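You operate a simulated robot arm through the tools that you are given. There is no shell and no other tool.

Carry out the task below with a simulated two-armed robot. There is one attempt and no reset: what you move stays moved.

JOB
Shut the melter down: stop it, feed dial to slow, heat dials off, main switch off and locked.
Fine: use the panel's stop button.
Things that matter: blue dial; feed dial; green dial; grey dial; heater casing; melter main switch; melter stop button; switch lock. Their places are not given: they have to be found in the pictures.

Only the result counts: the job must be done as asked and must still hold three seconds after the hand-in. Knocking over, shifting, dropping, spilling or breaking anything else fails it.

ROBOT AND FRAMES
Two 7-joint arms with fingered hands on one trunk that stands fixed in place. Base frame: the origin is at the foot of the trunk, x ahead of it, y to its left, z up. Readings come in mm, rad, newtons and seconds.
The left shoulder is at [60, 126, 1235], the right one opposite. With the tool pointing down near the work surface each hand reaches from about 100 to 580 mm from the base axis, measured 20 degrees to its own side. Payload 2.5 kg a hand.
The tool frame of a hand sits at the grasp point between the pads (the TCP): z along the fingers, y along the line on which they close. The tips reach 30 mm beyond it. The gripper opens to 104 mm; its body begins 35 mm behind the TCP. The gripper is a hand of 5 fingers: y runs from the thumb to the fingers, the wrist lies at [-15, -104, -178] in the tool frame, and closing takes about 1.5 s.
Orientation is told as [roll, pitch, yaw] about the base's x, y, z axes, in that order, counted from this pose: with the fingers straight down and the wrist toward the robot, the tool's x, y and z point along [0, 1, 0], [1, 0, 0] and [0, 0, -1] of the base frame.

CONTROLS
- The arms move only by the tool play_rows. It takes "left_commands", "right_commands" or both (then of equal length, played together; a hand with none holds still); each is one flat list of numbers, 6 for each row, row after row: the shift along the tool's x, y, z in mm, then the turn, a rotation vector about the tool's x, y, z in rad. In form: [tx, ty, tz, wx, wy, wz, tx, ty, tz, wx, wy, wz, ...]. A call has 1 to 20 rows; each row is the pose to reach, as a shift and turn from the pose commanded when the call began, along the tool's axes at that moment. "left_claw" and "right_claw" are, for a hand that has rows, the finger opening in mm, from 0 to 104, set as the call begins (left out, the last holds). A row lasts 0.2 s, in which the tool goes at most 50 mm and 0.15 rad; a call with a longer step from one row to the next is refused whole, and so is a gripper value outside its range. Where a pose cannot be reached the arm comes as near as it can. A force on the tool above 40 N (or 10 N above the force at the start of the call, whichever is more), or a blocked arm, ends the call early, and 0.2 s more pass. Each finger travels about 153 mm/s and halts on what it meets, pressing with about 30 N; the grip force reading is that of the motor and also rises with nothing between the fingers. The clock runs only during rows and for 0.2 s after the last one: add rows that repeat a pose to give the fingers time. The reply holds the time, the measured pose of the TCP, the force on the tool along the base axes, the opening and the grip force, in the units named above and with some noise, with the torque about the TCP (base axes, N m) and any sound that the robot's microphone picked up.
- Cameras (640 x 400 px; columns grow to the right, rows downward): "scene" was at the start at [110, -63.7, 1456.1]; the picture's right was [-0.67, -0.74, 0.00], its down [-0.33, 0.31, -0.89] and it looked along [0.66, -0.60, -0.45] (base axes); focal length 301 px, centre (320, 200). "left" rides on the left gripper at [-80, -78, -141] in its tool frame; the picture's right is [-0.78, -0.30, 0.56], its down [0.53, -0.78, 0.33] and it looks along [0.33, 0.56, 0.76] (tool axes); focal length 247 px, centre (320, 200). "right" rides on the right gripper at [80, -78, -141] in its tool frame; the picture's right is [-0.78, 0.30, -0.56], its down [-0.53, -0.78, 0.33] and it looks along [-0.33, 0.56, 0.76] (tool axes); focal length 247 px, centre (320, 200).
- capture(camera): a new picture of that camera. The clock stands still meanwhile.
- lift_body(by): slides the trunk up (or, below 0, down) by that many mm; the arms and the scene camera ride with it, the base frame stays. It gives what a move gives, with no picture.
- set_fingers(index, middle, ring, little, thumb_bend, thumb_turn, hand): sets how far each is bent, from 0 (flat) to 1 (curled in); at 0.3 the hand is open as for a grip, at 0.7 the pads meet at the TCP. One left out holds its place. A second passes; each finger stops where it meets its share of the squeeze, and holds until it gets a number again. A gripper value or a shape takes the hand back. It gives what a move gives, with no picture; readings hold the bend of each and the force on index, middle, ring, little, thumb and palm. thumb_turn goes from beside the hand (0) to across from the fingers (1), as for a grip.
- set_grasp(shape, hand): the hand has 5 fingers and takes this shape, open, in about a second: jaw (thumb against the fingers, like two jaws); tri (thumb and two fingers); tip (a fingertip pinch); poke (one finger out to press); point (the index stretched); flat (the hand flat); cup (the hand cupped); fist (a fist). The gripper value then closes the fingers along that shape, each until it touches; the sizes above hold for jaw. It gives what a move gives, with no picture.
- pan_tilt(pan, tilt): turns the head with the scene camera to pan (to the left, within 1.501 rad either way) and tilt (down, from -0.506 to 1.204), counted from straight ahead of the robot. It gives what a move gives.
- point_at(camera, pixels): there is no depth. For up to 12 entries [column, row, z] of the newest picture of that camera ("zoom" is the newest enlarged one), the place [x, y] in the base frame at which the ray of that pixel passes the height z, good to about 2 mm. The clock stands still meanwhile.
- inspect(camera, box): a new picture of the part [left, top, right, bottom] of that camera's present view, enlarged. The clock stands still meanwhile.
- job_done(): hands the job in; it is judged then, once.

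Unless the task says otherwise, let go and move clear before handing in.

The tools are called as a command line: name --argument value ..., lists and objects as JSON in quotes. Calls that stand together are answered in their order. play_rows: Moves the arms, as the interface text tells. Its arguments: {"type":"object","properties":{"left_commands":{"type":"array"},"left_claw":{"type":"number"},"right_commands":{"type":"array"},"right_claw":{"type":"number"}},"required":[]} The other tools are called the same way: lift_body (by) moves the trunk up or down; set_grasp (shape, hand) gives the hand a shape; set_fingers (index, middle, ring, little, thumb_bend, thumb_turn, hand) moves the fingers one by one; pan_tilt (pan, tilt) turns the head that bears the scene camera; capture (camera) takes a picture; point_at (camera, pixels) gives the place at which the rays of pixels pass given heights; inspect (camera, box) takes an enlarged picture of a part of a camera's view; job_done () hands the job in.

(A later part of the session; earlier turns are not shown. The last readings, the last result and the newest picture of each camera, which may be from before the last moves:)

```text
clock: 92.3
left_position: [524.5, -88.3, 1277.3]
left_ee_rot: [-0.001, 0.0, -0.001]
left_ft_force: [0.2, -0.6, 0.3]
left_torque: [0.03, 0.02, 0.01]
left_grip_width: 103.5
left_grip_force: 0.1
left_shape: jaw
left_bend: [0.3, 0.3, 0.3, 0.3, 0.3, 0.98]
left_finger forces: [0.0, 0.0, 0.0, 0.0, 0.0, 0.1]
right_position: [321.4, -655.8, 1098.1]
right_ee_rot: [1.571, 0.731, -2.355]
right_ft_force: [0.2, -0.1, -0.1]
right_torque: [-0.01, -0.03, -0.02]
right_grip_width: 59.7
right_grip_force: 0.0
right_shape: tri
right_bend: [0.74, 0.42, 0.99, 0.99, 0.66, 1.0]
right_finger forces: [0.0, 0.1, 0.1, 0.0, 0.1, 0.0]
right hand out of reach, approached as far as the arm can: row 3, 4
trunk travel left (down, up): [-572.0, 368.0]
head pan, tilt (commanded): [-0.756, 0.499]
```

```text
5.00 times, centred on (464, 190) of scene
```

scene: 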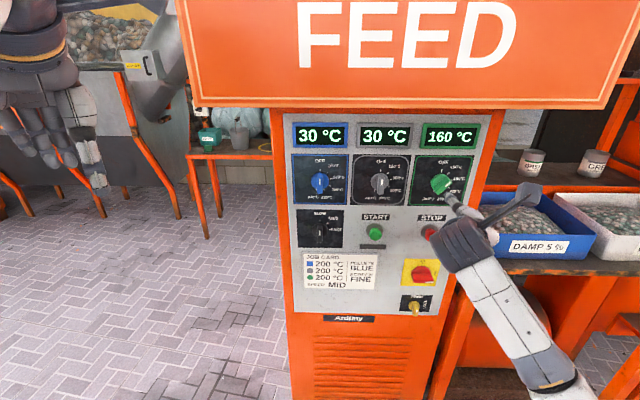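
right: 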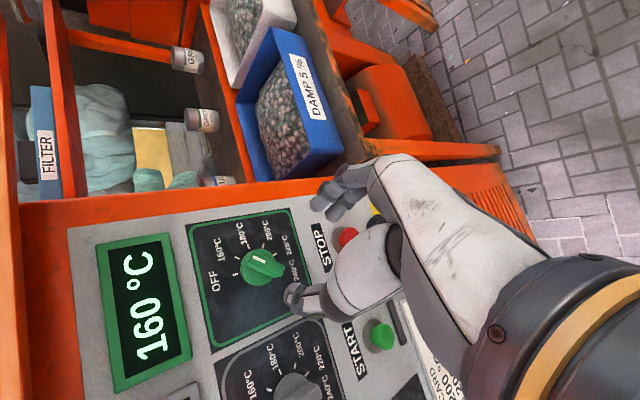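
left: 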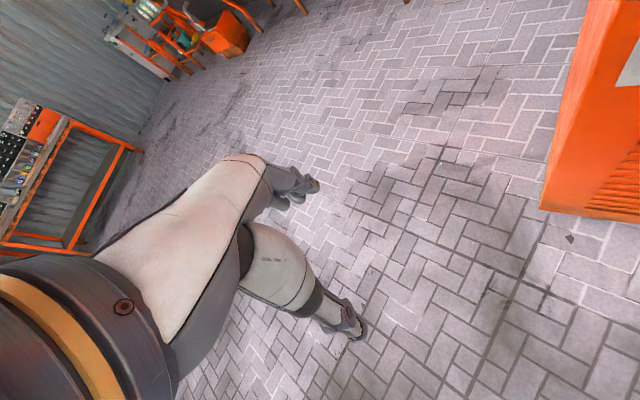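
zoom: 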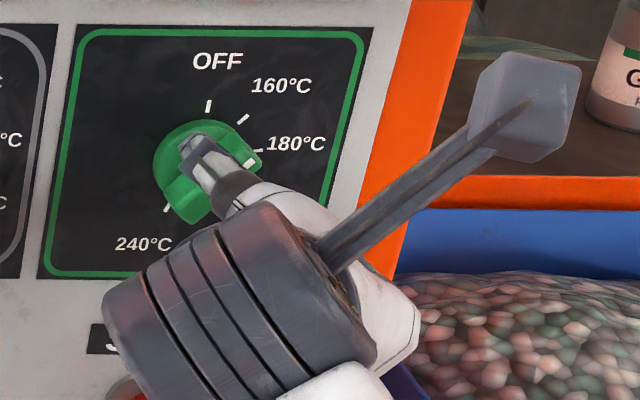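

At +132° the arm falls 6 mm short near the panel; its forearm comes from below, so a higher shoulder should help. I'll back off, lower the hand 150 mm, and raise the trunk 200 mm.

play_rows --right_commands '[0, 0, -35, 0, 0, 0, 0, 0, -75, 0, 0, 0, 0, 0, -75, 0, 0, -0.147, 0, 0, -75, 0, 0, -0.293, 0, 0, -75, 0, 0, -0.44, 0, 0, -75, 0, 0, -0.586, 0, 0, -75, 0, 0, -0.733, 0, 0, -75, 0, 0, -0.733]'

play_rows --right_commands '[-37.5, 0, 0, 0, 0, 0, -75, 0, 0, 0, 0, 0, -112.5, 0, 0, 0, 0, 0, -150, 0, 0, 0, 0, 0, -150, 0, 0, 0, 0, 0]'

lift_body --by 200

pan_tilt --pan -0.755 --tilt 0.65

capture --camera "scene"

```text
clock: 94.1
left_position: [523.2, -87.9, 1277.3]
left_ee_rot: [-0.001, 0.0, 0.0]
left_ft_force: [-0.4, 1.0, 0.2]
left_torque: [0.02, 0.02, 0.0]
left_grip_width: 103.6
left_grip_force: 0.1
left_shape: jaw
left_bend: [0.3, 0.3, 0.3, 0.3, 0.3, 0.98]
left_finger forces: [0.1, 0.0, 0.0, 0.1, 0.0, 0.1]
right_position: [267.6, -604.2, 1095.6]
right_ee_rot: [1.571, -0.002, -2.359]
right_ft_force: [0.1, 0.3, 0.2]
right_torque: [0.0, 0.0, 0.0]
right_grip_width: 59.6
right_grip_force: 0.0
right_shape: tri
right_bend: [0.74, 0.42, 0.99, 0.99, 0.66, 1.0]
right_finger forces: [0.0, 0.0, 0.1, 0.0, 0.0, 0.0]
trunk travel left (down, up): [-572.0, 368.0]
head pan, tilt (commanded): [-0.756, 0.499]
```

```text
clock: 95.3
left_position: [523.5, -89.4, 1276.9]
left_ee_rot: [0.0, 0.002, 0.0]
left_ft_force: [0.4, 0.4, -0.3]
left_torque: [0.02, 0.0, 0.0]
left_grip_width: 103.7
left_grip_force: 0.1
left_shape: jaw
left_bend: [0.3, 0.3, 0.3, 0.3, 0.3, 0.98]
left_finger forces: [0.0, 0.0, 0.0, 0.1, 0.0, 0.0]
right_position: [268.4, -619.4, 1006.7]
right_ee_rot: [1.567, -0.003, -2.361]
right_ft_force: [0.2, -0.1, -0.2]
right_torque: [0.02, -0.03, 0.0]
right_grip_width: 59.9
right_grip_force: 0.1
right_shape: tri
right_bend: [0.74, 0.42, 0.99, 0.99, 0.66, 1.0]
right_finger forces: [0.0, 0.0, 0.0, 0.1, 0.0, 0.0]
right hand out of reach, approached as far as the arm can: row 3, 4, 5
trunk travel left (down, up): [-572.0, 368.0]
head pan, tilt (commanded): [-0.756, 0.499]
```

```text
clock: 97.5
left_position: [522.4, -88.3, 1475.5]
left_ee_rot: [0.0, -0.001, -0.001]
left_ft_force: [1.0, 0.1, 0.7]
left_torque: [0.03, 0.01, 0.0]
left_grip_width: 103.3
left_grip_force: 0.1
left_shape: jaw
left_bend: [0.3, 0.3, 0.3, 0.3, 0.3, 0.98]
left_finger forces: [0.1, 0.0, 0.0, 0.0, 0.0, 0.0]
right_position: [268.3, -619.4, 1207.2]
right_ee_rot: [1.568, -0.003, -2.361]
right_ft_force: [-0.5, 0.1, 0.7]
right_torque: [-0.01, -0.01, 0.01]
right_grip_width: 59.9
right_grip_force: 0.1
right_shape: tri
right_bend: [0.74, 0.42, 0.99, 0.99, 0.66, 1.0]
right_finger forces: [0.0, 0.0, 0.1, 0.2, 0.0, 0.0]
trunk travel left (down, up): [-772.0, 168.0]
head pan, tilt (commanded): [-0.756, 0.499]
```

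```text
clock: 98.2
left_position: [523.9, -88.3, 1477.1]
left_ee_rot: [-0.002, 0.0, 0.0]
left_ft_force: [-0.1, -0.1, -0.6]
left_torque: [-0.03, 0.0, 0.0]
left_grip_width: 103.8
left_grip_force: 0.0
left_shape: jaw
left_bend: [0.3, 0.3, 0.3, 0.3, 0.3, 0.98]
left_finger forces: [0.0, 0.0, 0.0, 0.0, 0.0, 0.1]
right_position: [267.8, -619.2, 1207.5]
right_ee_rot: [1.567, -0.002, -2.362]
right_ft_force: [0.0, 0.4, -0.3]
right_torque: [0.02, -0.03, -0.02]
right_grip_width: 60.0
right_grip_force: 0.1
right_shape: tri
right_bend: [0.74, 0.42, 0.99, 0.99, 0.66, 1.0]
right_finger forces: [0.0, 0.0, 0.0, 0.0, 0.1, 0.1]
trunk travel left (down, up): [-772.0, 168.0]
head pan, tilt (commanded): [-0.756, 0.649]
```

```text
taken
```

scene: 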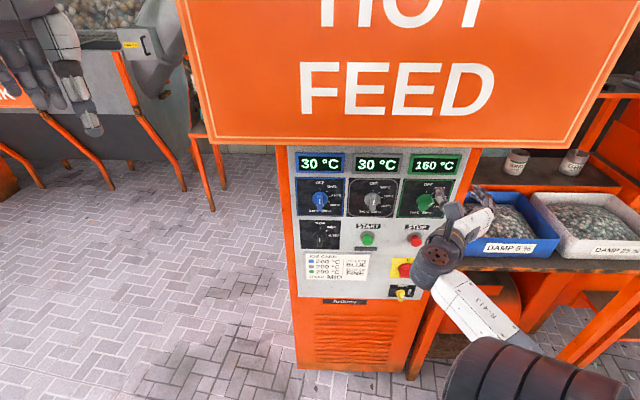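

With the hand lower relative to the shoulder the +90° pose went out of reach, so a lower shoulder is what that grip needs. I'll lower the trunk 350 mm, and raise the hand back to the dial's height at standoff.

lift_body --by -350

play_rows --right_commands '[40, 0, 0, 0, 0, 0, 80, 0, 0, 0, 0, 0, 120, 0, 0, 0, 0, 0, 160, 0, 0, 0, 0, 0, 200, 0, 0, 0, 0, 0, 239, 0, 0, 0, 0, 0, 239, 0, 0, 0, 0, 0]'

pan_tilt --pan -0.755 --tilt 0.4

capture --camera "scene"

```text
clock: 101.6
left_position: [524.1, -89.0, 1126.7]
left_ee_rot: [0.001, 0.001, 0.0]
left_ft_force: [-0.6, -0.2, -0.5]
left_torque: [-0.01, 0.01, -0.04]
left_grip_width: 103.8
left_grip_force: 0.1
left_shape: jaw
left_bend: [0.3, 0.3, 0.3, 0.3, 0.3, 0.98]
left_finger forces: [0.0, 0.1, 0.0, 0.0, 0.0, 0.0]
right_position: [268.7, -620.6, 856.5]
right_ee_rot: [1.567, -0.001, -2.361]
right_ft_force: [-0.4, 0.7, 0.5]
right_torque: [-0.03, -0.01, -0.01]
right_grip_width: 59.8
right_grip_force: 0.1
right_shape: tri
right_bend: [0.74, 0.42, 0.99, 0.99, 0.66, 1.0]
right_finger forces: [0.0, 0.0, 0.1, 0.1, 0.0, 0.1]
trunk travel left (down, up): [-422.0, 518.0]
head pan, tilt (commanded): [-0.756, 0.649]
```

```text
clock: 103.2
left_position: [523.7, -89.5, 1127.3]
left_ee_rot: [-0.001, 0.0, -0.001]
left_ft_force: [0.1, 0.0, -0.9]
left_torque: [0.0, 0.04, -0.01]
left_grip_width: 103.9
left_grip_force: 0.0
left_shape: jaw
left_bend: [0.3, 0.3, 0.3, 0.3, 0.3, 0.98]
left_finger forces: [0.0, 0.1, 0.0, 0.0, 0.1, 0.1]
right_position: [271.2, -617.7, 1097.0]
right_ee_rot: [1.567, -0.002, -2.363]
right_ft_force: [0.6, 0.1, -0.4]
right_torque: [0.02, 0.04, -0.01]
right_grip_width: 59.7
right_grip_force: 0.2
right_shape: tri
right_bend: [0.74, 0.42, 0.99, 0.99, 0.66, 1.0]
right_finger forces: [0.0, 0.0, 0.0, 0.1, 0.0, 0.0]
trunk travel left (down, up): [-422.0, 518.0]
head pan, tilt (commanded): [-0.756, 0.649]
```

```text
clock: 104.0
left_position: [523.7, -89.2, 1126.7]
left_ee_rot: [0.0, 0.0, 0.0]
left_ft_force: [-0.9, 0.0, 0.1]
left_torque: [0.0, 0.0, 0.0]
left_grip_width: 103.8
left_grip_force: 0.1
left_shape: jaw
left_bend: [0.3, 0.3, 0.3, 0.3, 0.3, 0.98]
left_finger forces: [0.0, 0.1, 0.0, 0.0, 0.0, 0.0]
right_position: [272.1, -616.9, 1097.7]
right_ee_rot: [1.566, 0.0, -2.362]
right_ft_force: [-0.1, 0.3, -0.2]
right_torque: [0.0, 0.0, 0.01]
right_grip_width: 59.7
right_grip_force: 0.0
right_shape: tri
right_bend: [0.74, 0.42, 0.99, 0.99, 0.66, 1.0]
right_finger forces: [0.1, 0.0, 0.0, 0.1, 0.0, 0.1]
trunk travel left (down, up): [-422.0, 518.0]
head pan, tilt (commanded): [-0.756, 0.4]
```

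```text
taken
```

scene: 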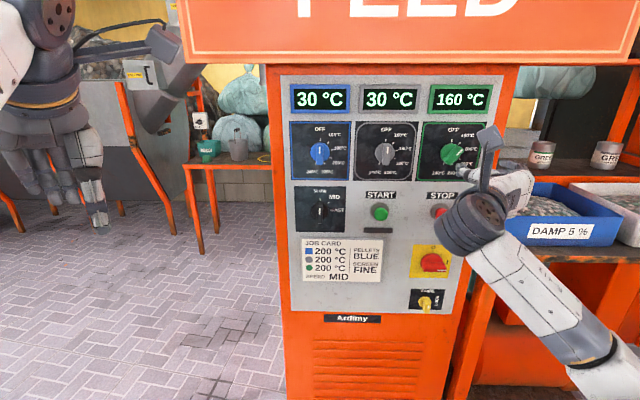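

Now the shoulder is 150 mm lower and the +90° pose is held exactly. I'll roll to +132° while centring on the dial, then advance.

play_rows --right_commands '[-0.3, -2.7, 0, 0, 0, 0.147, -0.6, -5.4, 0, 0, 0, 0.293, -0.9, -8.1, 0, 0, 0, 0.44, -1.2, -10.8, 0, 0, 0, 0.586, -1.4, -13.5, 0, 0, 0, 0.733, -1.4, -13.5, 25, 0, 0, 0.733, -1.4, -13.5, 50, 0, 0, 0.733, -1.4, -13.5, 67, 0, 0, 0.733, -1.4, -13.5, 67, 0, 0, 0.733]'

inspect --camera "right" --box '[200, 150, 400, 350]'

```text
clock: 106.0
left_position: [524.3, -88.9, 1127.1]
left_ee_rot: [0.0, 0.0, 0.001]
left_ft_force: [-0.9, 0.3, 0.2]
left_torque: [-0.01, 0.0, 0.01]
left_grip_width: 103.7
left_grip_force: 0.0
left_shape: jaw
left_bend: [0.3, 0.3, 0.3, 0.3, 0.3, 0.98]
left_finger forces: [0.0, 0.1, 0.1, 0.0, 0.1, 0.1]
right_position: [325.6, -659.8, 1095.5]
right_ee_rot: [1.565, 0.73, -2.363]
right_ft_force: [-0.2, 0.4, 0.4]
right_torque: [0.01, 0.02, 0.01]
right_grip_width: 59.8
right_grip_force: 0.1
right_shape: tri
right_bend: [0.74, 0.42, 0.99, 0.99, 0.66, 1.0]
right_finger forces: [0.0, 0.0, 0.0, 0.0, 0.1, 0.0]
trunk travel left (down, up): [-422.0, 518.0]
head pan, tilt (commanded): [-0.756, 0.4]
```

```text
2.00 times, centred on (300, 250) of right
```

zoom: 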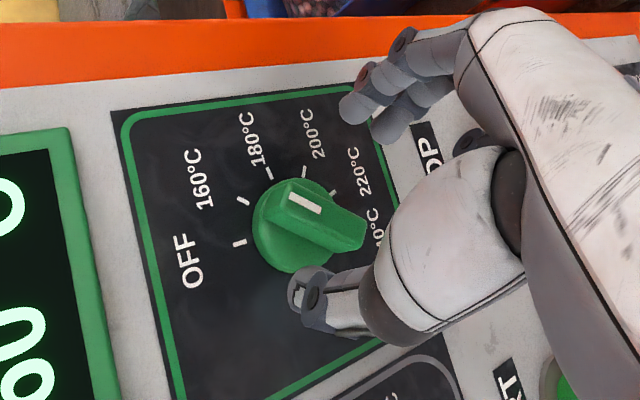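

No reach problem this time; the TCP is 6 mm too far right (disc at zoom (308,226) instead of (296,210)). I'll correct, advance 28 mm and close.

play_rows --right_commands '[-3.4, -5, 0, 0, 0, 0, -3.4, -5, 10, 0, 0, 0, -3.4, -5, 20, 0, 0, 0, -3.4, -5, 28, 0, 0, 0, -3.4, -5, 28, 0, 0, 0]'

inspect --camera "right" --box '[200, 150, 400, 350]'

```text
clock: 107.2
left_position: [523.9, -87.9, 1126.9]
left_ee_rot: [0.0, 0.001, 0.001]
left_ft_force: [-0.7, 0.2, 0.5]
left_torque: [0.02, -0.03, 0.03]
left_grip_width: 103.5
left_grip_force: 0.0
left_shape: jaw
left_bend: [0.3, 0.3, 0.3, 0.3, 0.3, 0.98]
left_finger forces: [0.0, 0.0, 0.0, 0.0, 0.0, 0.1]
right_position: [332.2, -673.4, 1094.6]
right_ee_rot: [1.566, 0.729, -2.361]
right_ft_force: [0.0, 0.1, 0.0]
right_torque: [0.02, 0.03, -0.01]
right_grip_width: 59.9
right_grip_force: 0.0
right_shape: tri
right_bend: [0.74, 0.42, 0.99, 0.99, 0.66, 1.0]
right_finger forces: [0.0, 0.0, 0.0, 0.0, 0.1, 0.0]
right hand out of reach, approached as far as the arm can: row 1, 2, 3, 4, 5
trunk travel left (down, up): [-422.0, 518.0]
head pan, tilt (commanded): [-0.756, 0.4]
```

```text
2.00 times, centred on (300, 250) of right
```

zoom: 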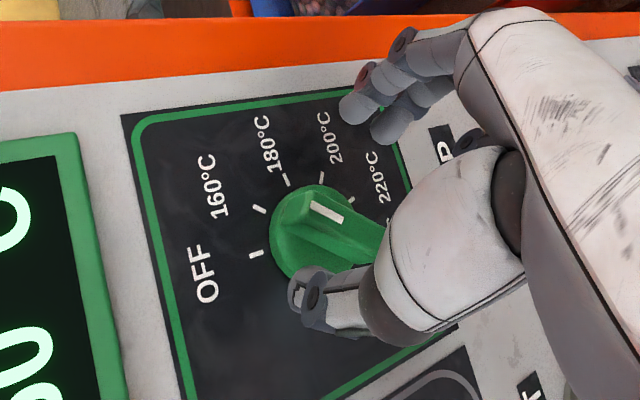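

At +132° the arm drifts to r=241 near the panel, so that grip isn't attainable there. I'll instead finish the green dial by pushing its bar's upper end leftward with a straight finger, hand upright. Backing off and rolling to upright first.

play_rows --right_commands '[0, 0, -40, 0, 0, 0, 0, 0, -85, 0, 0, 0, 0, 0, -85, 0, 0, -0.144, 0, 0, -85, 0, 0, -0.288, 0, 0, -85, 0, 0, -0.432, 0, 0, -85, 0, 0, -0.576, 0, 0, -85, 0, 0, -0.72, 0, 0, -85, 0, 0, -0.864, 0, 0, -85, 0, 0, -1.008, 0, 0, -85, 0, 0, -1.152, 0, 0, -85, 0, 0, -1.296, 0, 0, -85, 0, 0, -1.44, 0, 0, -85, 0, 0, -1.584, 0, 0, -85, 0, 0, -1.728, 0, 0, -85, 0, 0, -1.872, 0, 0, -85, 0, 0, -2.016, 0, 0, -85, 0, 0, -2.16, 0, 0, -85, 0, 0, -2.3]'

set_grasp --hand "right" --shape "poke"

capture --camera "right"

capture --camera "scene"

```text
clock: 111.0
left_position: [525.0, -88.5, 1126.2]
left_ee_rot: [0.001, -0.001, 0.002]
left_ft_force: [-0.3, -0.7, -0.4]
left_torque: [0.03, 0.02, 0.0]
left_grip_width: 103.7
left_grip_force: 0.0
left_shape: jaw
left_bend: [0.3, 0.3, 0.3, 0.3, 0.3, 0.98]
left_finger forces: [0.0, 0.0, 0.1, 0.0, 0.0, 0.1]
right_position: [271.6, -614.7, 1096.9]
right_ee_rot: [-0.27, -1.567, -0.525]
right_ft_force: [0.0, 0.3, -0.7]
right_torque: [0.0, -0.01, -0.01]
right_grip_width: 59.9
right_grip_force: 0.0
right_shape: tri
right_bend: [0.74, 0.42, 0.99, 0.99, 0.66, 1.0]
right_finger forces: [0.0, 0.0, 0.1, 0.0, 0.1, 0.0]
trunk travel left (down, up): [-422.0, 518.0]
head pan, tilt (commanded): [-0.756, 0.4]
```

```text
clock: 111.9
left_position: [523.7, -88.1, 1126.5]
left_ee_rot: [0.0, 0.0, -0.001]
left_ft_force: [0.2, -0.2, -0.6]
left_torque: [-0.01, -0.03, 0.01]
left_grip_width: 103.5
left_grip_force: 0.0
left_shape: jaw
left_bend: [0.3, 0.3, 0.3, 0.3, 0.3, 0.98]
left_finger forces: [0.1, 0.0, 0.1, 0.1, 0.0, 0.1]
right_position: [270.4, -614.7, 1095.9]
right_ee_rot: [0.613, -1.565, -1.405]
right_ft_force: [-1.0, 0.3, 0.3]
right_torque: [0.01, 0.0, 0.0]
right_grip_width: 0.0
right_grip_force: 0.0
right_shape: poke
right_bend: [0.7, 0.7, 0.99, 0.99, 1.0, 1.0]
right_finger forces: [0.0, 0.0, 0.0, 0.0, 0.0, 0.1]
trunk travel left (down, up): [-422.0, 518.0]
head pan, tilt (commanded): [-0.756, 0.4]
```

```text
taken
```

right: 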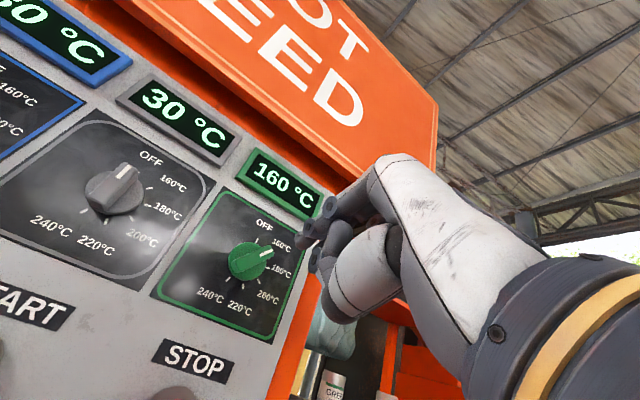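

```text
taken
```

scene: 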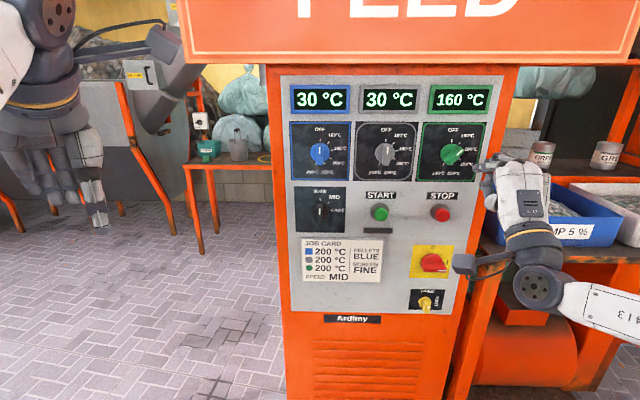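

The hand is upright in the poke shape, with green at about 42° (reads 160). I'll bring the index to the right of the bar's upper half (index at about r=254, z=1095), first to 70 mm from the panel.

play_rows --right_commands '[-10, -1.5, 20, 0, 0, 0, -21.3, -2.6, 45, 0, 0, 0, -21.3, -2.6, 73, 0, 0, 0, -21.3, -2.6, 73, 0, 0, 0]'

inspect --camera "right" --box '[220, 150, 420, 350]'

inspect --camera "scene" --box '[420, 115, 532, 185]'

```text
clock: 112.9
left_position: [523.1, -89.3, 1126.9]
left_ee_rot: [0.0, -0.001, -0.001]
left_ft_force: [0.4, -0.3, -0.7]
left_torque: [-0.02, -0.01, -0.01]
left_grip_width: 103.7
left_grip_force: 0.1
left_shape: jaw
left_bend: [0.3, 0.3, 0.3, 0.3, 0.3, 0.98]
left_finger forces: [0.1, 0.0, 0.0, 0.1, 0.0, 0.1]
right_position: [303.6, -680.4, 1094.3]
right_ee_rot: [0.46, -1.565, -1.252]
right_ft_force: [-0.7, 0.8, -0.6]
right_torque: [0.03, 0.02, -0.04]
right_grip_width: 0.1
right_grip_force: 0.0
right_shape: poke
right_bend: [0.7, 0.7, 0.99, 0.99, 1.0, 1.0]
right_finger forces: [0.1, 0.1, 0.0, 0.0, 0.0, 0.0]
trunk travel left (down, up): [-422.0, 518.0]
head pan, tilt (commanded): [-0.756, 0.4]
```

```text
2.00 times, centred on (320, 250) of right
```

zoom: 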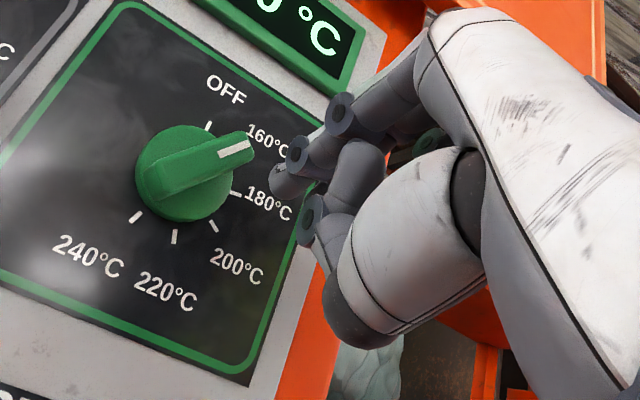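

```text
5.71 times, centred on (476, 150) of scene
```

zoom: 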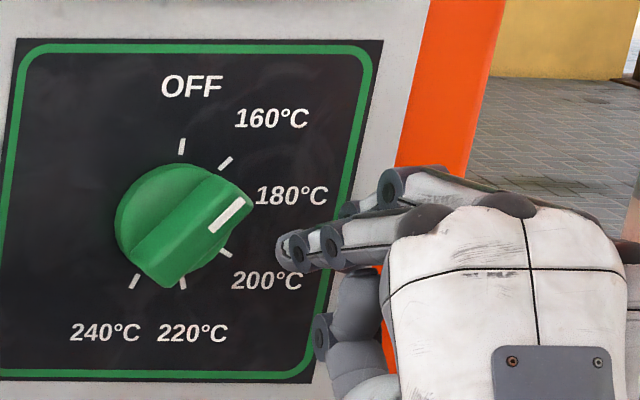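

The index tip is at about r=254-255, z=1094, just right of the bar as intended. I'll advance 28 mm so that the finger lies beside the bar.

play_rows --right_commands '[0, 0, 10, 0, 0, 0, 0, 0, 20, 0, 0, 0, 0, 0, 28, 0, 0, 0, 0, 0, 28, 0, 0, 0]'

inspect --camera "right" --box '[220, 150, 420, 350]'

inspect --camera "scene" --box '[420, 115, 532, 185]'

```text
clock: 113.9
left_position: [523.8, -88.8, 1127.6]
left_ee_rot: [-0.001, 0.0, 0.0]
left_ft_force: [-0.2, -1.0, -0.6]
left_torque: [0.0, 0.0, -0.01]
left_grip_width: 103.7
left_grip_force: 0.0
left_shape: jaw
left_bend: [0.3, 0.3, 0.3, 0.3, 0.3, 0.98]
left_finger forces: [0.1, 0.1, 0.0, 0.0, 0.0, 0.1]
right_position: [326.0, -700.5, 1094.9]
right_ee_rot: [0.472, -1.566, -1.259]
right_ft_force: [-0.5, 0.2, 0.2]
right_torque: [-0.02, -0.01, -0.04]
right_grip_width: 0.0
right_grip_force: 0.1
right_shape: poke
right_bend: [0.7, 0.7, 0.99, 0.99, 1.0, 1.0]
right_finger forces: [0.1, 0.1, 0.0, 0.0, 0.1, 0.0]
trunk travel left (down, up): [-422.0, 518.0]
head pan, tilt (commanded): [-0.756, 0.4]
```

```text
2.00 times, centred on (320, 250) of right
```

zoom: 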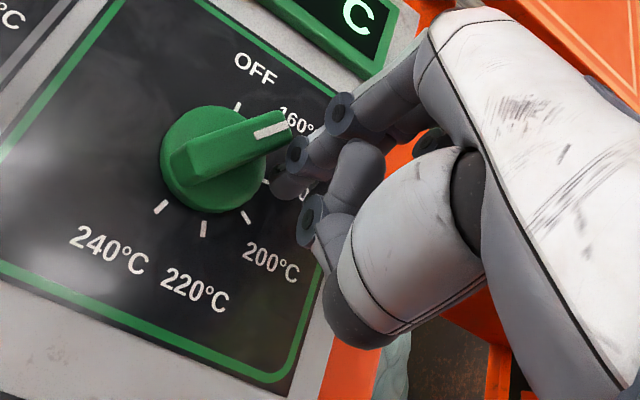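

```text
5.71 times, centred on (476, 150) of scene
```

zoom: 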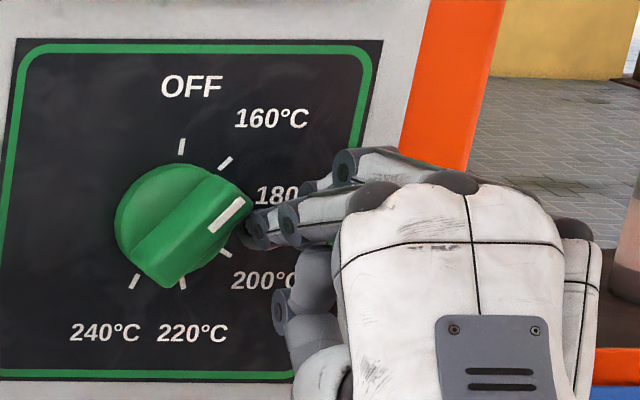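

The index tip now lies directly beside the bar's right end. I'll sweep it along an arc, up and left, to bring the bar to vertical.

play_rows --right_commands '[4, 1.5, 0, 0, 0, 0, 4.4, 3.5, 0, 0, 0, 0, 4.8, 5.6, 0, 0, 0, 0, 6.2, 8.9, 0, 0, 0, 0, 8.1, 11.8, 0, 0, 0, 0, 10.5, 14.4, 0, 0, 0, 0, 10.5, 14.4, 0, 0, 0, 0]'

inspect --camera "right" --box '[220, 150, 420, 350]'

inspect --camera "scene" --box '[420, 115, 532, 185]'

```text
clock: 115.5
left_position: [523.0, -89.0, 1127.2]
left_ee_rot: [0.0, 0.001, 0.001]
left_ft_force: [-0.2, 0.0, -0.5]
left_torque: [0.0, 0.01, 0.03]
left_grip_width: 103.7
left_grip_force: 0.1
left_shape: jaw
left_bend: [0.3, 0.3, 0.3, 0.3, 0.3, 0.98]
left_finger forces: [0.0, 0.0, 0.0, 0.0, 0.0, 0.0]
right_position: [333.4, -693.3, 1108.1]
right_ee_rot: [0.44, -1.567, -1.23]
right_ft_force: [-0.1, 0.6, -0.2]
right_torque: [0.0, -0.02, -0.02]
right_grip_width: 0.0
right_grip_force: 0.1
right_shape: poke
right_bend: [0.7, 0.7, 0.99, 0.99, 1.0, 1.0]
right_finger forces: [0.0, 0.0, 0.0, 0.0, 0.0, 0.0]
trunk travel left (down, up): [-422.0, 518.0]
head pan, tilt (commanded): [-0.756, 0.4]
```

```text
2.00 times, centred on (320, 250) of right
```

zoom: 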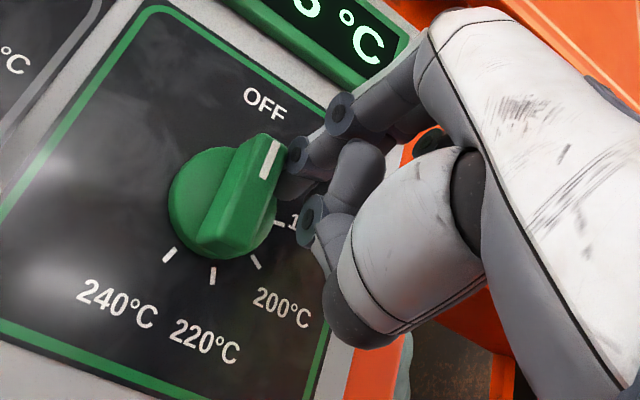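

```text
5.71 times, centred on (476, 150) of scene
```

zoom: 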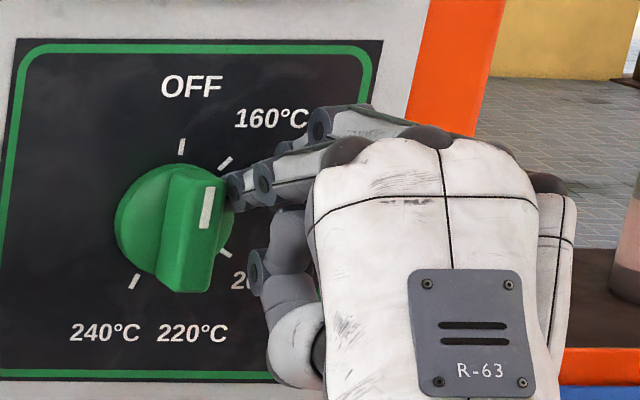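

The bar is now nearly vertical, a few degrees short. I'll push another 2.5 mm left and watch the force.

play_rows --right_commands '[1.2, 0.3, 0, 0, 0, 0, 2.5, 0.6, 0, 0, 0, 0, 2.5, 0.6, 0, 0, 0, 0]'

inspect --camera "right" --box '[220, 150, 420, 350]'

inspect --camera "scene" --box '[420, 115, 532, 185]'

```text
clock: 116.3
left_position: [523.4, -89.5, 1126.9]
left_ee_rot: [0.0, 0.001, -0.002]
left_ft_force: [0.6, 0.8, 0.2]
left_torque: [0.01, -0.02, -0.02]
left_grip_width: 103.6
left_grip_force: 0.1
left_shape: jaw
left_bend: [0.3, 0.3, 0.3, 0.3, 0.3, 0.98]
left_finger forces: [0.0, 0.0, 0.0, 0.0, 0.1, 0.0]
right_position: [335.4, -692.8, 1108.5]
right_ee_rot: [0.824, -1.568, -1.616]
right_ft_force: [-2.6, -2.1, 1.4]
right_torque: [0.03, -0.08, 0.01]
right_grip_width: 0.0
right_grip_force: 0.0
right_shape: poke
right_bend: [0.7, 0.7, 0.99, 0.99, 1.0, 1.0]
right_finger forces: [3.8, 0.1, 0.1, 0.0, 0.0, 0.0]
trunk travel left (down, up): [-422.0, 518.0]
head pan, tilt (commanded): [-0.756, 0.4]
```

```text
2.00 times, centred on (320, 250) of right
```

zoom: 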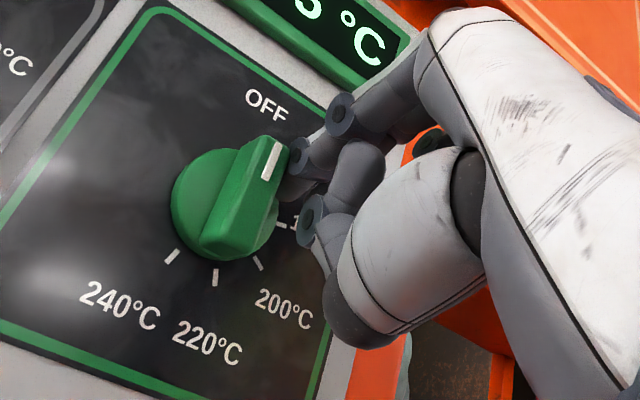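

```text
5.71 times, centred on (476, 150) of scene
```

zoom: 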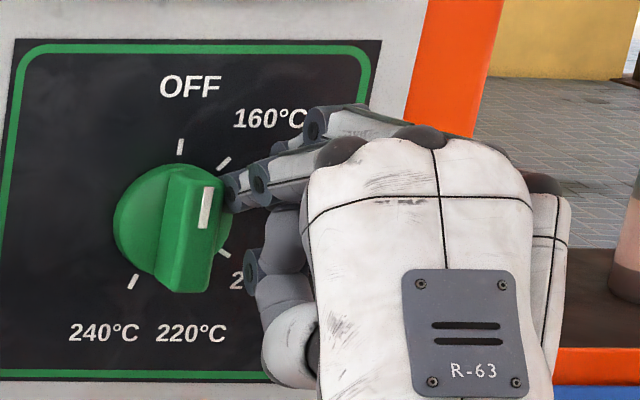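

The index now feels 4 N and the bar is within about 3-4° of vertical. I'll push 1.5 mm more to see whether it meets the end stop.

play_rows --right_commands '[0.8, 0, 0, 0, 0, 0, 1.5, 0, 0, 0, 0, 0, 1.5, 0, 0, 0, 0, 0]'

inspect --camera "scene" --box '[430, 120, 494, 160]'

```text
clock: 117.1
left_position: [522.0, -89.1, 1127.3]
left_ee_rot: [0.003, -0.001, 0.001]
left_ft_force: [0.1, 0.5, 0.3]
left_torque: [0.02, -0.01, -0.01]
left_grip_width: 103.8
left_grip_force: 0.0
left_shape: jaw
left_bend: [0.3, 0.3, 0.3, 0.3, 0.3, 0.98]
left_finger forces: [0.0, 0.0, 0.0, 0.0, 0.0, 0.1]
right_position: [334.8, -690.7, 1109.4]
right_ee_rot: [1.199, -1.567, -1.993]
right_ft_force: [-7.8, -6.6, 2.1]
right_torque: [0.03, -0.08, -0.09]
right_grip_width: 0.1
right_grip_force: 0.2
right_shape: poke
right_bend: [0.7, 0.7, 0.99, 0.99, 1.0, 1.0]
right_finger forces: [9.9, 0.0, 0.1, 0.0, 0.0, 0.0]
trunk travel left (down, up): [-422.0, 518.0]
head pan, tilt (commanded): [-0.756, 0.4]
```

```text
10.00 times, centred on (462, 140) of scene
```

zoom: 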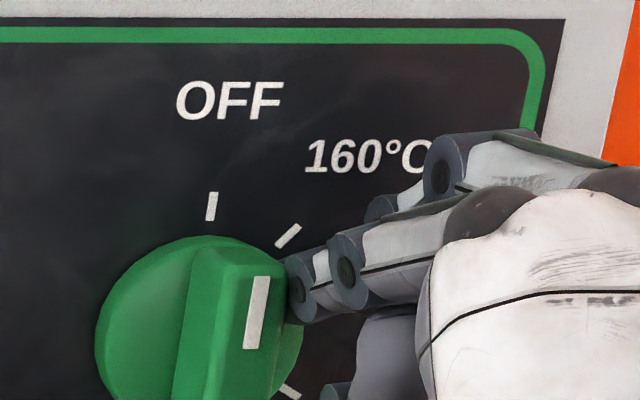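

The force rose to 10 N for 1.5 mm, so the dial is on its end stop, and at 10x the mark (slope -0.157) is parallel to the OFF tick (-0.14). Green is at OFF. I'll back off sideways and retreat, then check grey at high zoom.

play_rows --right_commands '[-5, 0, 0, 0, 0, 0, -5, 0, -15, 0, 0, 0, -5, 0, -45, 0, 0, 0, -5, 0, -85, 0, 0, 0, -5, 0, -110, 0, 0, 0, -5, 0, -110, 0, 0, 0]'

inspect --camera "scene" --box '[355, 120, 419, 160]'

inspect --camera "scene" --box '[425, 120, 489, 160]'

inspect --camera "scene" --box '[288, 120, 352, 160]'

inspect --camera "scene" --box '[288, 185, 352, 225]'

```text
clock: 118.5
left_position: [523.0, -88.9, 1127.0]
left_ee_rot: [-0.001, -0.001, 0.001]
left_ft_force: [0.7, -0.2, 0.9]
left_torque: [0.01, 0.0, -0.01]
left_grip_width: 103.7
left_grip_force: 0.1
left_shape: jaw
left_bend: [0.3, 0.3, 0.3, 0.3, 0.3, 0.98]
left_finger forces: [0.1, 0.0, 0.0, 0.0, 0.0, 0.0]
right_position: [255.3, -615.7, 1108.6]
right_ee_rot: [0.493, -1.565, -1.283]
right_ft_force: [-1.3, -0.1, 0.3]
right_torque: [-0.04, 0.01, -0.01]
right_grip_width: 0.0
right_grip_force: 0.1
right_shape: poke
right_bend: [0.7, 0.7, 0.99, 0.99, 1.0, 1.0]
right_finger forces: [0.0, 0.0, 0.0, 0.0, 0.1, 0.1]
trunk travel left (down, up): [-422.0, 518.0]
head pan, tilt (commanded): [-0.756, 0.4]
```

```text
10.00 times, centred on (387, 140) of scene
```

zoom: 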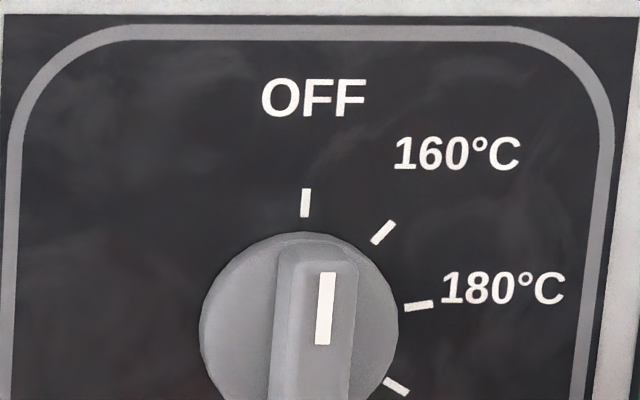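

```text
10.00 times, centred on (457, 140) of scene
```

zoom: 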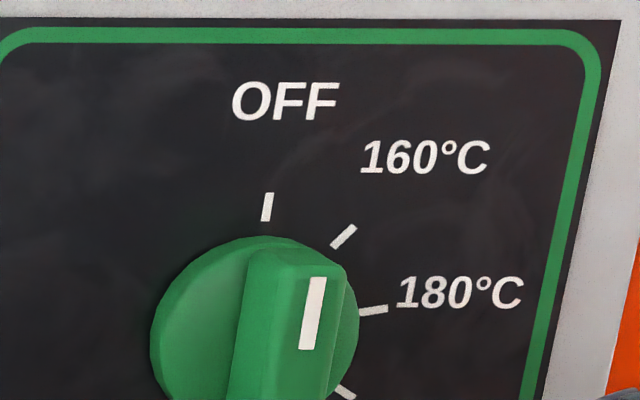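

```text
10.00 times, centred on (320, 140) of scene
```

zoom: 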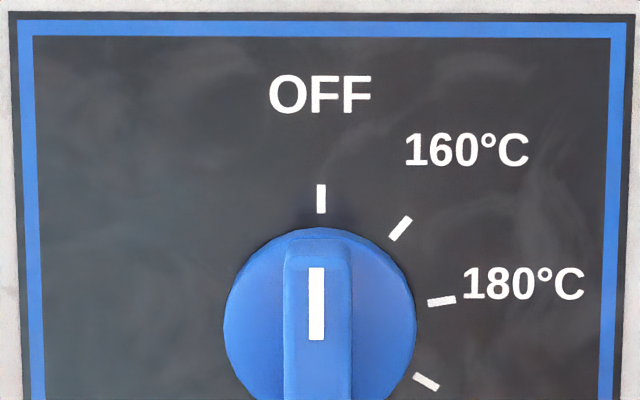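

```text
10.00 times, centred on (320, 205) of scene
```

zoom: 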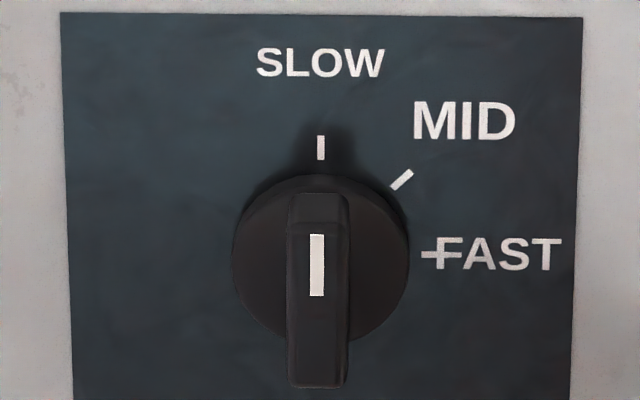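

All four dials check out at 10x: blue, grey and green marks are parallel to their OFF ticks, and feed to SLOW. Next the main switch (r≈231, z≈814). I'll open the tri shape, lower the trunk 131 mm, and move the hand in front of the switch at standoff.

set_grasp --hand "right" --shape "tri"

lift_body --by -131

play_rows --right_commands '[6, -40, 0, 0, 0, 0, 12, -80, 0, 0, 0, 0, 18, -120, 0, 0, 0, 0, 24.3, -163, 0, 0, 0, 0, 24.3, -163, 0, 0, 0, 0]' --right_claw 60

capture --camera "right"

pan_tilt --pan -0.755 --tilt 0.3

capture --camera "scene"

```text
clock: 119.4
left_position: [524.5, -88.0, 1126.1]
left_ee_rot: [0.0, 0.0, -0.001]
left_ft_force: [0.1, -0.8, -0.2]
left_torque: [-0.05, -0.02, 0.01]
left_grip_width: 103.6
left_grip_force: 0.1
left_shape: jaw
left_bend: [0.3, 0.3, 0.3, 0.3, 0.3, 0.98]
left_finger forces: [0.0, 0.0, 0.0, 0.0, 0.0, 0.1]
right_position: [255.1, -617.6, 1107.8]
right_ee_rot: [0.453, -1.566, -1.242]
right_ft_force: [0.7, 0.5, 0.1]
right_torque: [0.0, 0.01, 0.02]
right_grip_width: 103.7
right_grip_force: 0.1
right_shape: tri
right_bend: [0.3, 0.3, 0.99, 0.99, 0.3, 0.98]
right_finger forces: [0.0, 0.0, 0.1, 0.0, 0.1, 0.1]
trunk travel left (down, up): [-422.0, 518.0]
head pan, tilt (commanded): [-0.756, 0.4]
```

```text
clock: 121.0
left_position: [523.4, -88.8, 996.6]
left_ee_rot: [-0.001, -0.001, 0.0]
left_ft_force: [-0.2, -0.3, -0.1]
left_torque: [-0.02, 0.0, 0.05]
left_grip_width: 103.7
left_grip_force: 0.1
left_shape: jaw
left_bend: [0.3, 0.3, 0.3, 0.3, 0.3, 0.98]
left_finger forces: [0.0, 0.0, 0.0, 0.0, 0.0, 0.0]
right_position: [254.9, -617.0, 977.7]
right_ee_rot: [0.484, -1.569, -1.277]
right_ft_force: [-0.9, -0.1, 0.1]
right_torque: [0.0, -0.01, 0.02]
right_grip_width: 103.7
right_grip_force: 0.1
right_shape: tri
right_bend: [0.3, 0.3, 0.99, 0.99, 0.3, 0.98]
right_finger forces: [0.1, 0.1, 0.1, 0.1, 0.1, 0.1]
trunk travel left (down, up): [-291.0, 649.0]
head pan, tilt (commanded): [-0.756, 0.4]
```

```text
clock: 122.2
left_position: [524.1, -89.6, 994.9]
left_ee_rot: [-0.001, -0.001, 0.0]
left_ft_force: [-0.4, -1.3, -0.3]
left_torque: [-0.01, 0.01, -0.02]
left_grip_width: 103.8
left_grip_force: 0.0
left_shape: jaw
left_bend: [0.3, 0.3, 0.3, 0.3, 0.3, 0.98]
left_finger forces: [0.1, 0.0, 0.0, 0.1, 0.0, 0.0]
right_position: [272.3, -598.7, 813.9]
right_ee_rot: [0.399, -1.567, -1.188]
right_ft_force: [-0.2, -0.1, 0.1]
right_torque: [0.02, -0.01, 0.02]
right_grip_width: 60.4
right_grip_force: 0.0
right_shape: tri
right_bend: [0.74, 0.41, 0.99, 0.99, 0.66, 1.0]
right_finger forces: [0.0, 0.0, 0.1, 0.1, 0.0, 0.0]
trunk travel left (down, up): [-291.0, 649.0]
head pan, tilt (commanded): [-0.756, 0.4]
```

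```text
taken
```

right: 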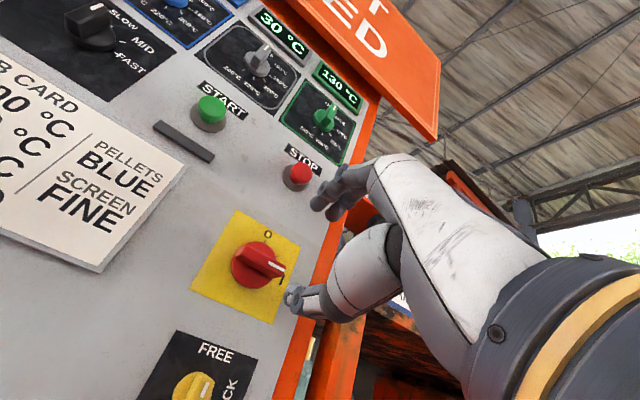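

```text
clock: 122.8
left_position: [523.9, -89.3, 995.5]
left_ee_rot: [0.0, 0.0, 0.002]
left_ft_force: [-0.5, -0.4, 0.4]
left_torque: [0.0, 0.02, -0.02]
left_grip_width: 103.7
left_grip_force: 0.0
left_shape: jaw
left_bend: [0.3, 0.3, 0.3, 0.3, 0.3, 0.98]
left_finger forces: [0.1, 0.0, 0.1, 0.0, 0.0, 0.0]
right_position: [273.3, -599.4, 814.5]
right_ee_rot: [0.485, -1.567, -1.275]
right_ft_force: [-0.1, -0.9, 0.0]
right_torque: [0.01, -0.01, -0.02]
right_grip_width: 60.4
right_grip_force: 0.1
right_shape: tri
right_bend: [0.74, 0.41, 0.99, 0.99, 0.66, 1.0]
right_finger forces: [0.0, 0.0, 0.0, 0.0, 0.0, 0.0]
trunk travel left (down, up): [-291.0, 649.0]
head pan, tilt (commanded): [-0.756, 0.3]
```

```text
taken
```

scene: 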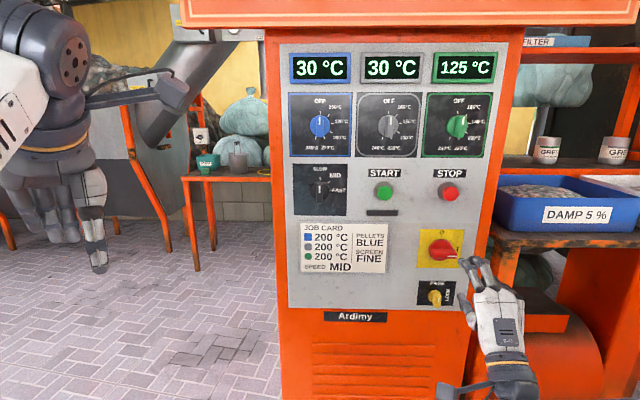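

The hand is centred on the switch (right view (258,264) vs predicted (261,264)). I'll advance 80 mm and check.

play_rows --right_commands '[0, 0, 30, 0, 0, 0, 0, 0, 60, 0, 0, 0, 0, 0, 78, 0, 0, 0, 0, 0, 78, 0, 0, 0]'

inspect --camera "right" --box '[200, 150, 400, 350]'

inspect --camera "scene" --box '[400, 215, 528, 295]'

```text
clock: 123.8
left_position: [524.7, -88.8, 995.0]
left_ee_rot: [-0.001, 0.001, 0.0]
left_ft_force: [0.2, -0.1, -0.6]
left_torque: [-0.03, 0.03, -0.01]
left_grip_width: 103.6
left_grip_force: 0.0
left_shape: jaw
left_bend: [0.3, 0.3, 0.3, 0.3, 0.3, 0.98]
left_finger forces: [0.1, 0.0, 0.0, 0.0, 0.0, 0.1]
right_position: [325.8, -655.4, 813.7]
right_ee_rot: [0.501, -1.566, -1.289]
right_ft_force: [0.2, 0.2, 0.0]
right_torque: [0.0, -0.02, 0.0]
right_grip_width: 60.4
right_grip_force: 0.0
right_shape: tri
right_bend: [0.74, 0.41, 0.99, 0.99, 0.66, 1.0]
right_finger forces: [0.0, 0.0, 0.0, 0.0, 0.1, 0.0]
trunk travel left (down, up): [-291.0, 649.0]
head pan, tilt (commanded): [-0.756, 0.3]
```

```text
2.00 times, centred on (300, 250) of right
```

zoom: 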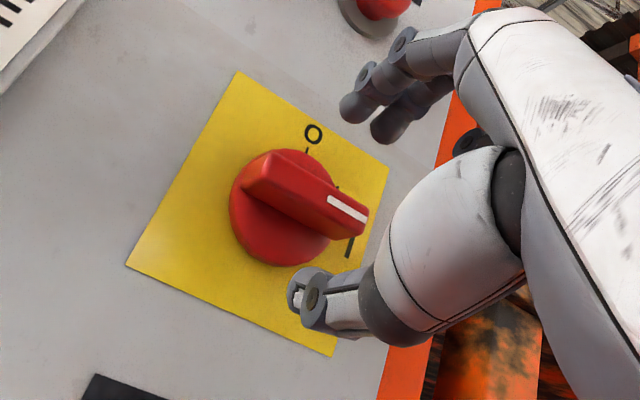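

```text
5.00 times, centred on (464, 255) of scene
```

zoom: 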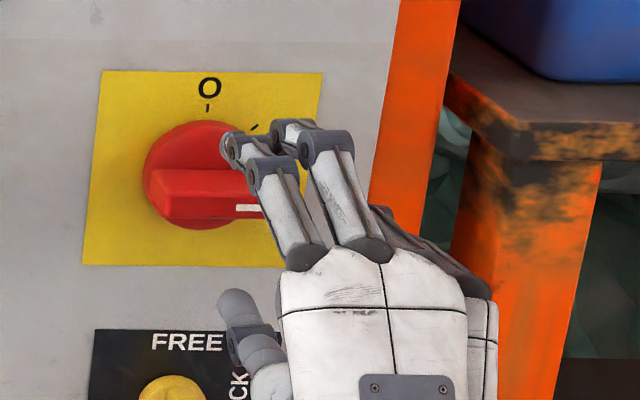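

The bar lies between fingers and thumb, running along the tool x axis, TCP only 2 mm right. I'll advance 32 mm and close on it.

play_rows --right_commands '[2, 0.5, 10, 0, 0, 0, 2, 0.5, 21, 0, 0, 0, 2, 0.5, 32, 0, 0, 0, 2, 0.5, 32, 0, 0, 0]'

play_rows --right_commands '[0, 0, 0, 0, 0, 0, 0, 0, 0, 0, 0, 0, 0, 0, 0, 0, 0, 0, 0, 0, 0, 0, 0, 0, 0, 0, 0, 0, 0, 0, 0, 0, 0, 0, 0, 0, 0, 0, 0, 0, 0, 0, 0, 0, 0, 0, 0, 0]' --right_claw 0

inspect --camera "right" --box '[200, 150, 400, 350]'

```text
clock: 124.8
left_position: [524.5, -87.8, 994.6]
left_ee_rot: [0.0, 0.0, -0.001]
left_ft_force: [-0.9, 0.0, -0.4]
left_torque: [-0.02, 0.0, 0.0]
left_grip_width: 103.8
left_grip_force: 0.0
left_shape: jaw
left_bend: [0.3, 0.3, 0.3, 0.3, 0.3, 0.98]
left_finger forces: [0.0, 0.0, 0.1, 0.0, 0.1, 0.1]
right_position: [351.1, -674.4, 814.4]
right_ee_rot: [0.542, -1.565, -1.334]
right_ft_force: [0.6, 0.2, -0.8]
right_torque: [0.0, 0.0, -0.01]
right_grip_width: 60.5
right_grip_force: 0.0
right_shape: tri
right_bend: [0.74, 0.41, 0.99, 0.99, 0.66, 1.0]
right_finger forces: [0.0, 0.1, 0.0, 0.1, 0.1, 0.1]
trunk travel left (down, up): [-291.0, 649.0]
head pan, tilt (commanded): [-0.756, 0.3]
```

```text
clock: 126.6
left_position: [523.5, -89.7, 996.4]
left_ee_rot: [0.0, 0.0, 0.0]
left_ft_force: [0.5, -0.1, -0.4]
left_torque: [0.0, 0.04, -0.02]
left_grip_width: 103.8
left_grip_force: 0.1
left_shape: jaw
left_bend: [0.3, 0.3, 0.3, 0.3, 0.3, 0.98]
left_finger forces: [0.0, 0.0, 0.0, 0.0, 0.0, 0.1]
right_position: [350.8, -675.5, 814.1]
right_ee_rot: [0.456, -1.567, -1.247]
right_ft_force: [3.2, -2.3, 1.0]
right_torque: [-0.06, -0.02, 0.05]
right_grip_width: 8.6
right_grip_force: 30.1
right_shape: tri
right_bend: [0.72, 0.64, 1.0, 1.0, 0.73, 1.0]
right_finger forces: [14.1, 13.2, 0.1, 0.1, 26.2, 0.0]
trunk travel left (down, up): [-291.0, 649.0]
head pan, tilt (commanded): [-0.756, 0.3]
```

```text
2.00 times, centred on (300, 250) of right
```

zoom: 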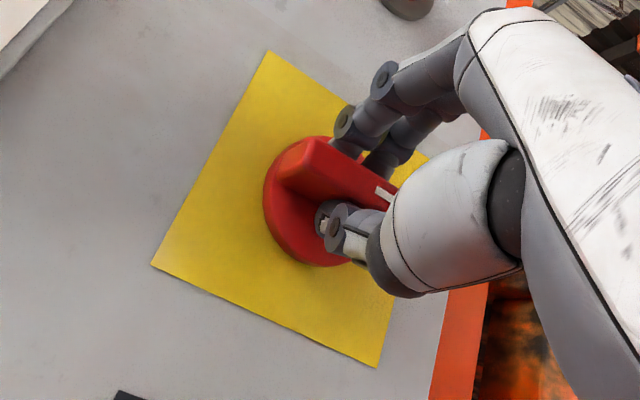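

The switch bar is gripped (8.6 mm, 26 N). I'll turn it counter-clockwise by about 46° as phase one.

play_rows --right_commands '[0, 0, 0, 0, 0, -0.1, 0, 0, 0, 0, 0, -0.2, 0, 0, 0, 0, 0, -0.3, 0, 0, 0, 0, 0, -0.4, 0, 0, 0, 0, 0, -0.5, 0, 0, 0, 0, 0, -0.6, 0, 0, 0, 0, 0, -0.7, 0, 0, 0, 0, 0, -0.8, 0, 0, 0, 0, 0, -0.8]'

inspect --camera "right" --box '[200, 150, 400, 350]'

capture --camera "scene"

```text
clock: 128.6
left_position: [522.7, -89.8, 995.9]
left_ee_rot: [-0.002, 0.002, 0.001]
left_ft_force: [0.0, -0.1, 0.8]
left_torque: [0.0, 0.0, 0.01]
left_grip_width: 103.7
left_grip_force: 0.0
left_shape: jaw
left_bend: [0.3, 0.3, 0.3, 0.3, 0.3, 0.98]
left_finger forces: [0.0, 0.0, 0.1, 0.1, 0.0, 0.0]
right_position: [349.9, -674.5, 814.2]
right_ee_rot: [-1.564, -0.77, 0.773]
right_ft_force: [-7.8, 1.8, -3.4]
right_torque: [0.04, 0.05, -0.08]
right_grip_width: 8.8
right_grip_force: 29.8
right_shape: tri
right_bend: [0.72, 0.65, 1.0, 1.0, 0.73, 1.0]
right_finger forces: [14.5, 12.9, 0.0, 0.0, 32.3, 0.0]
trunk travel left (down, up): [-291.0, 649.0]
head pan, tilt (commanded): [-0.756, 0.3]
```

```text
2.00 times, centred on (300, 250) of right
```

zoom: 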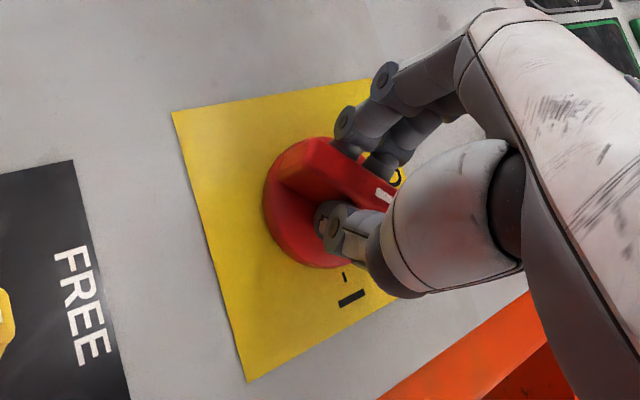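

```text
taken
```

scene: 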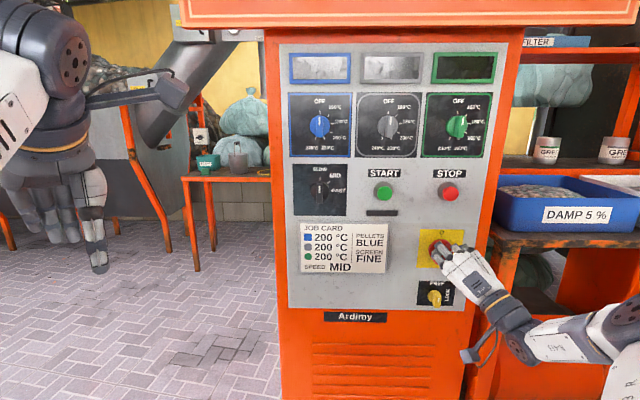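

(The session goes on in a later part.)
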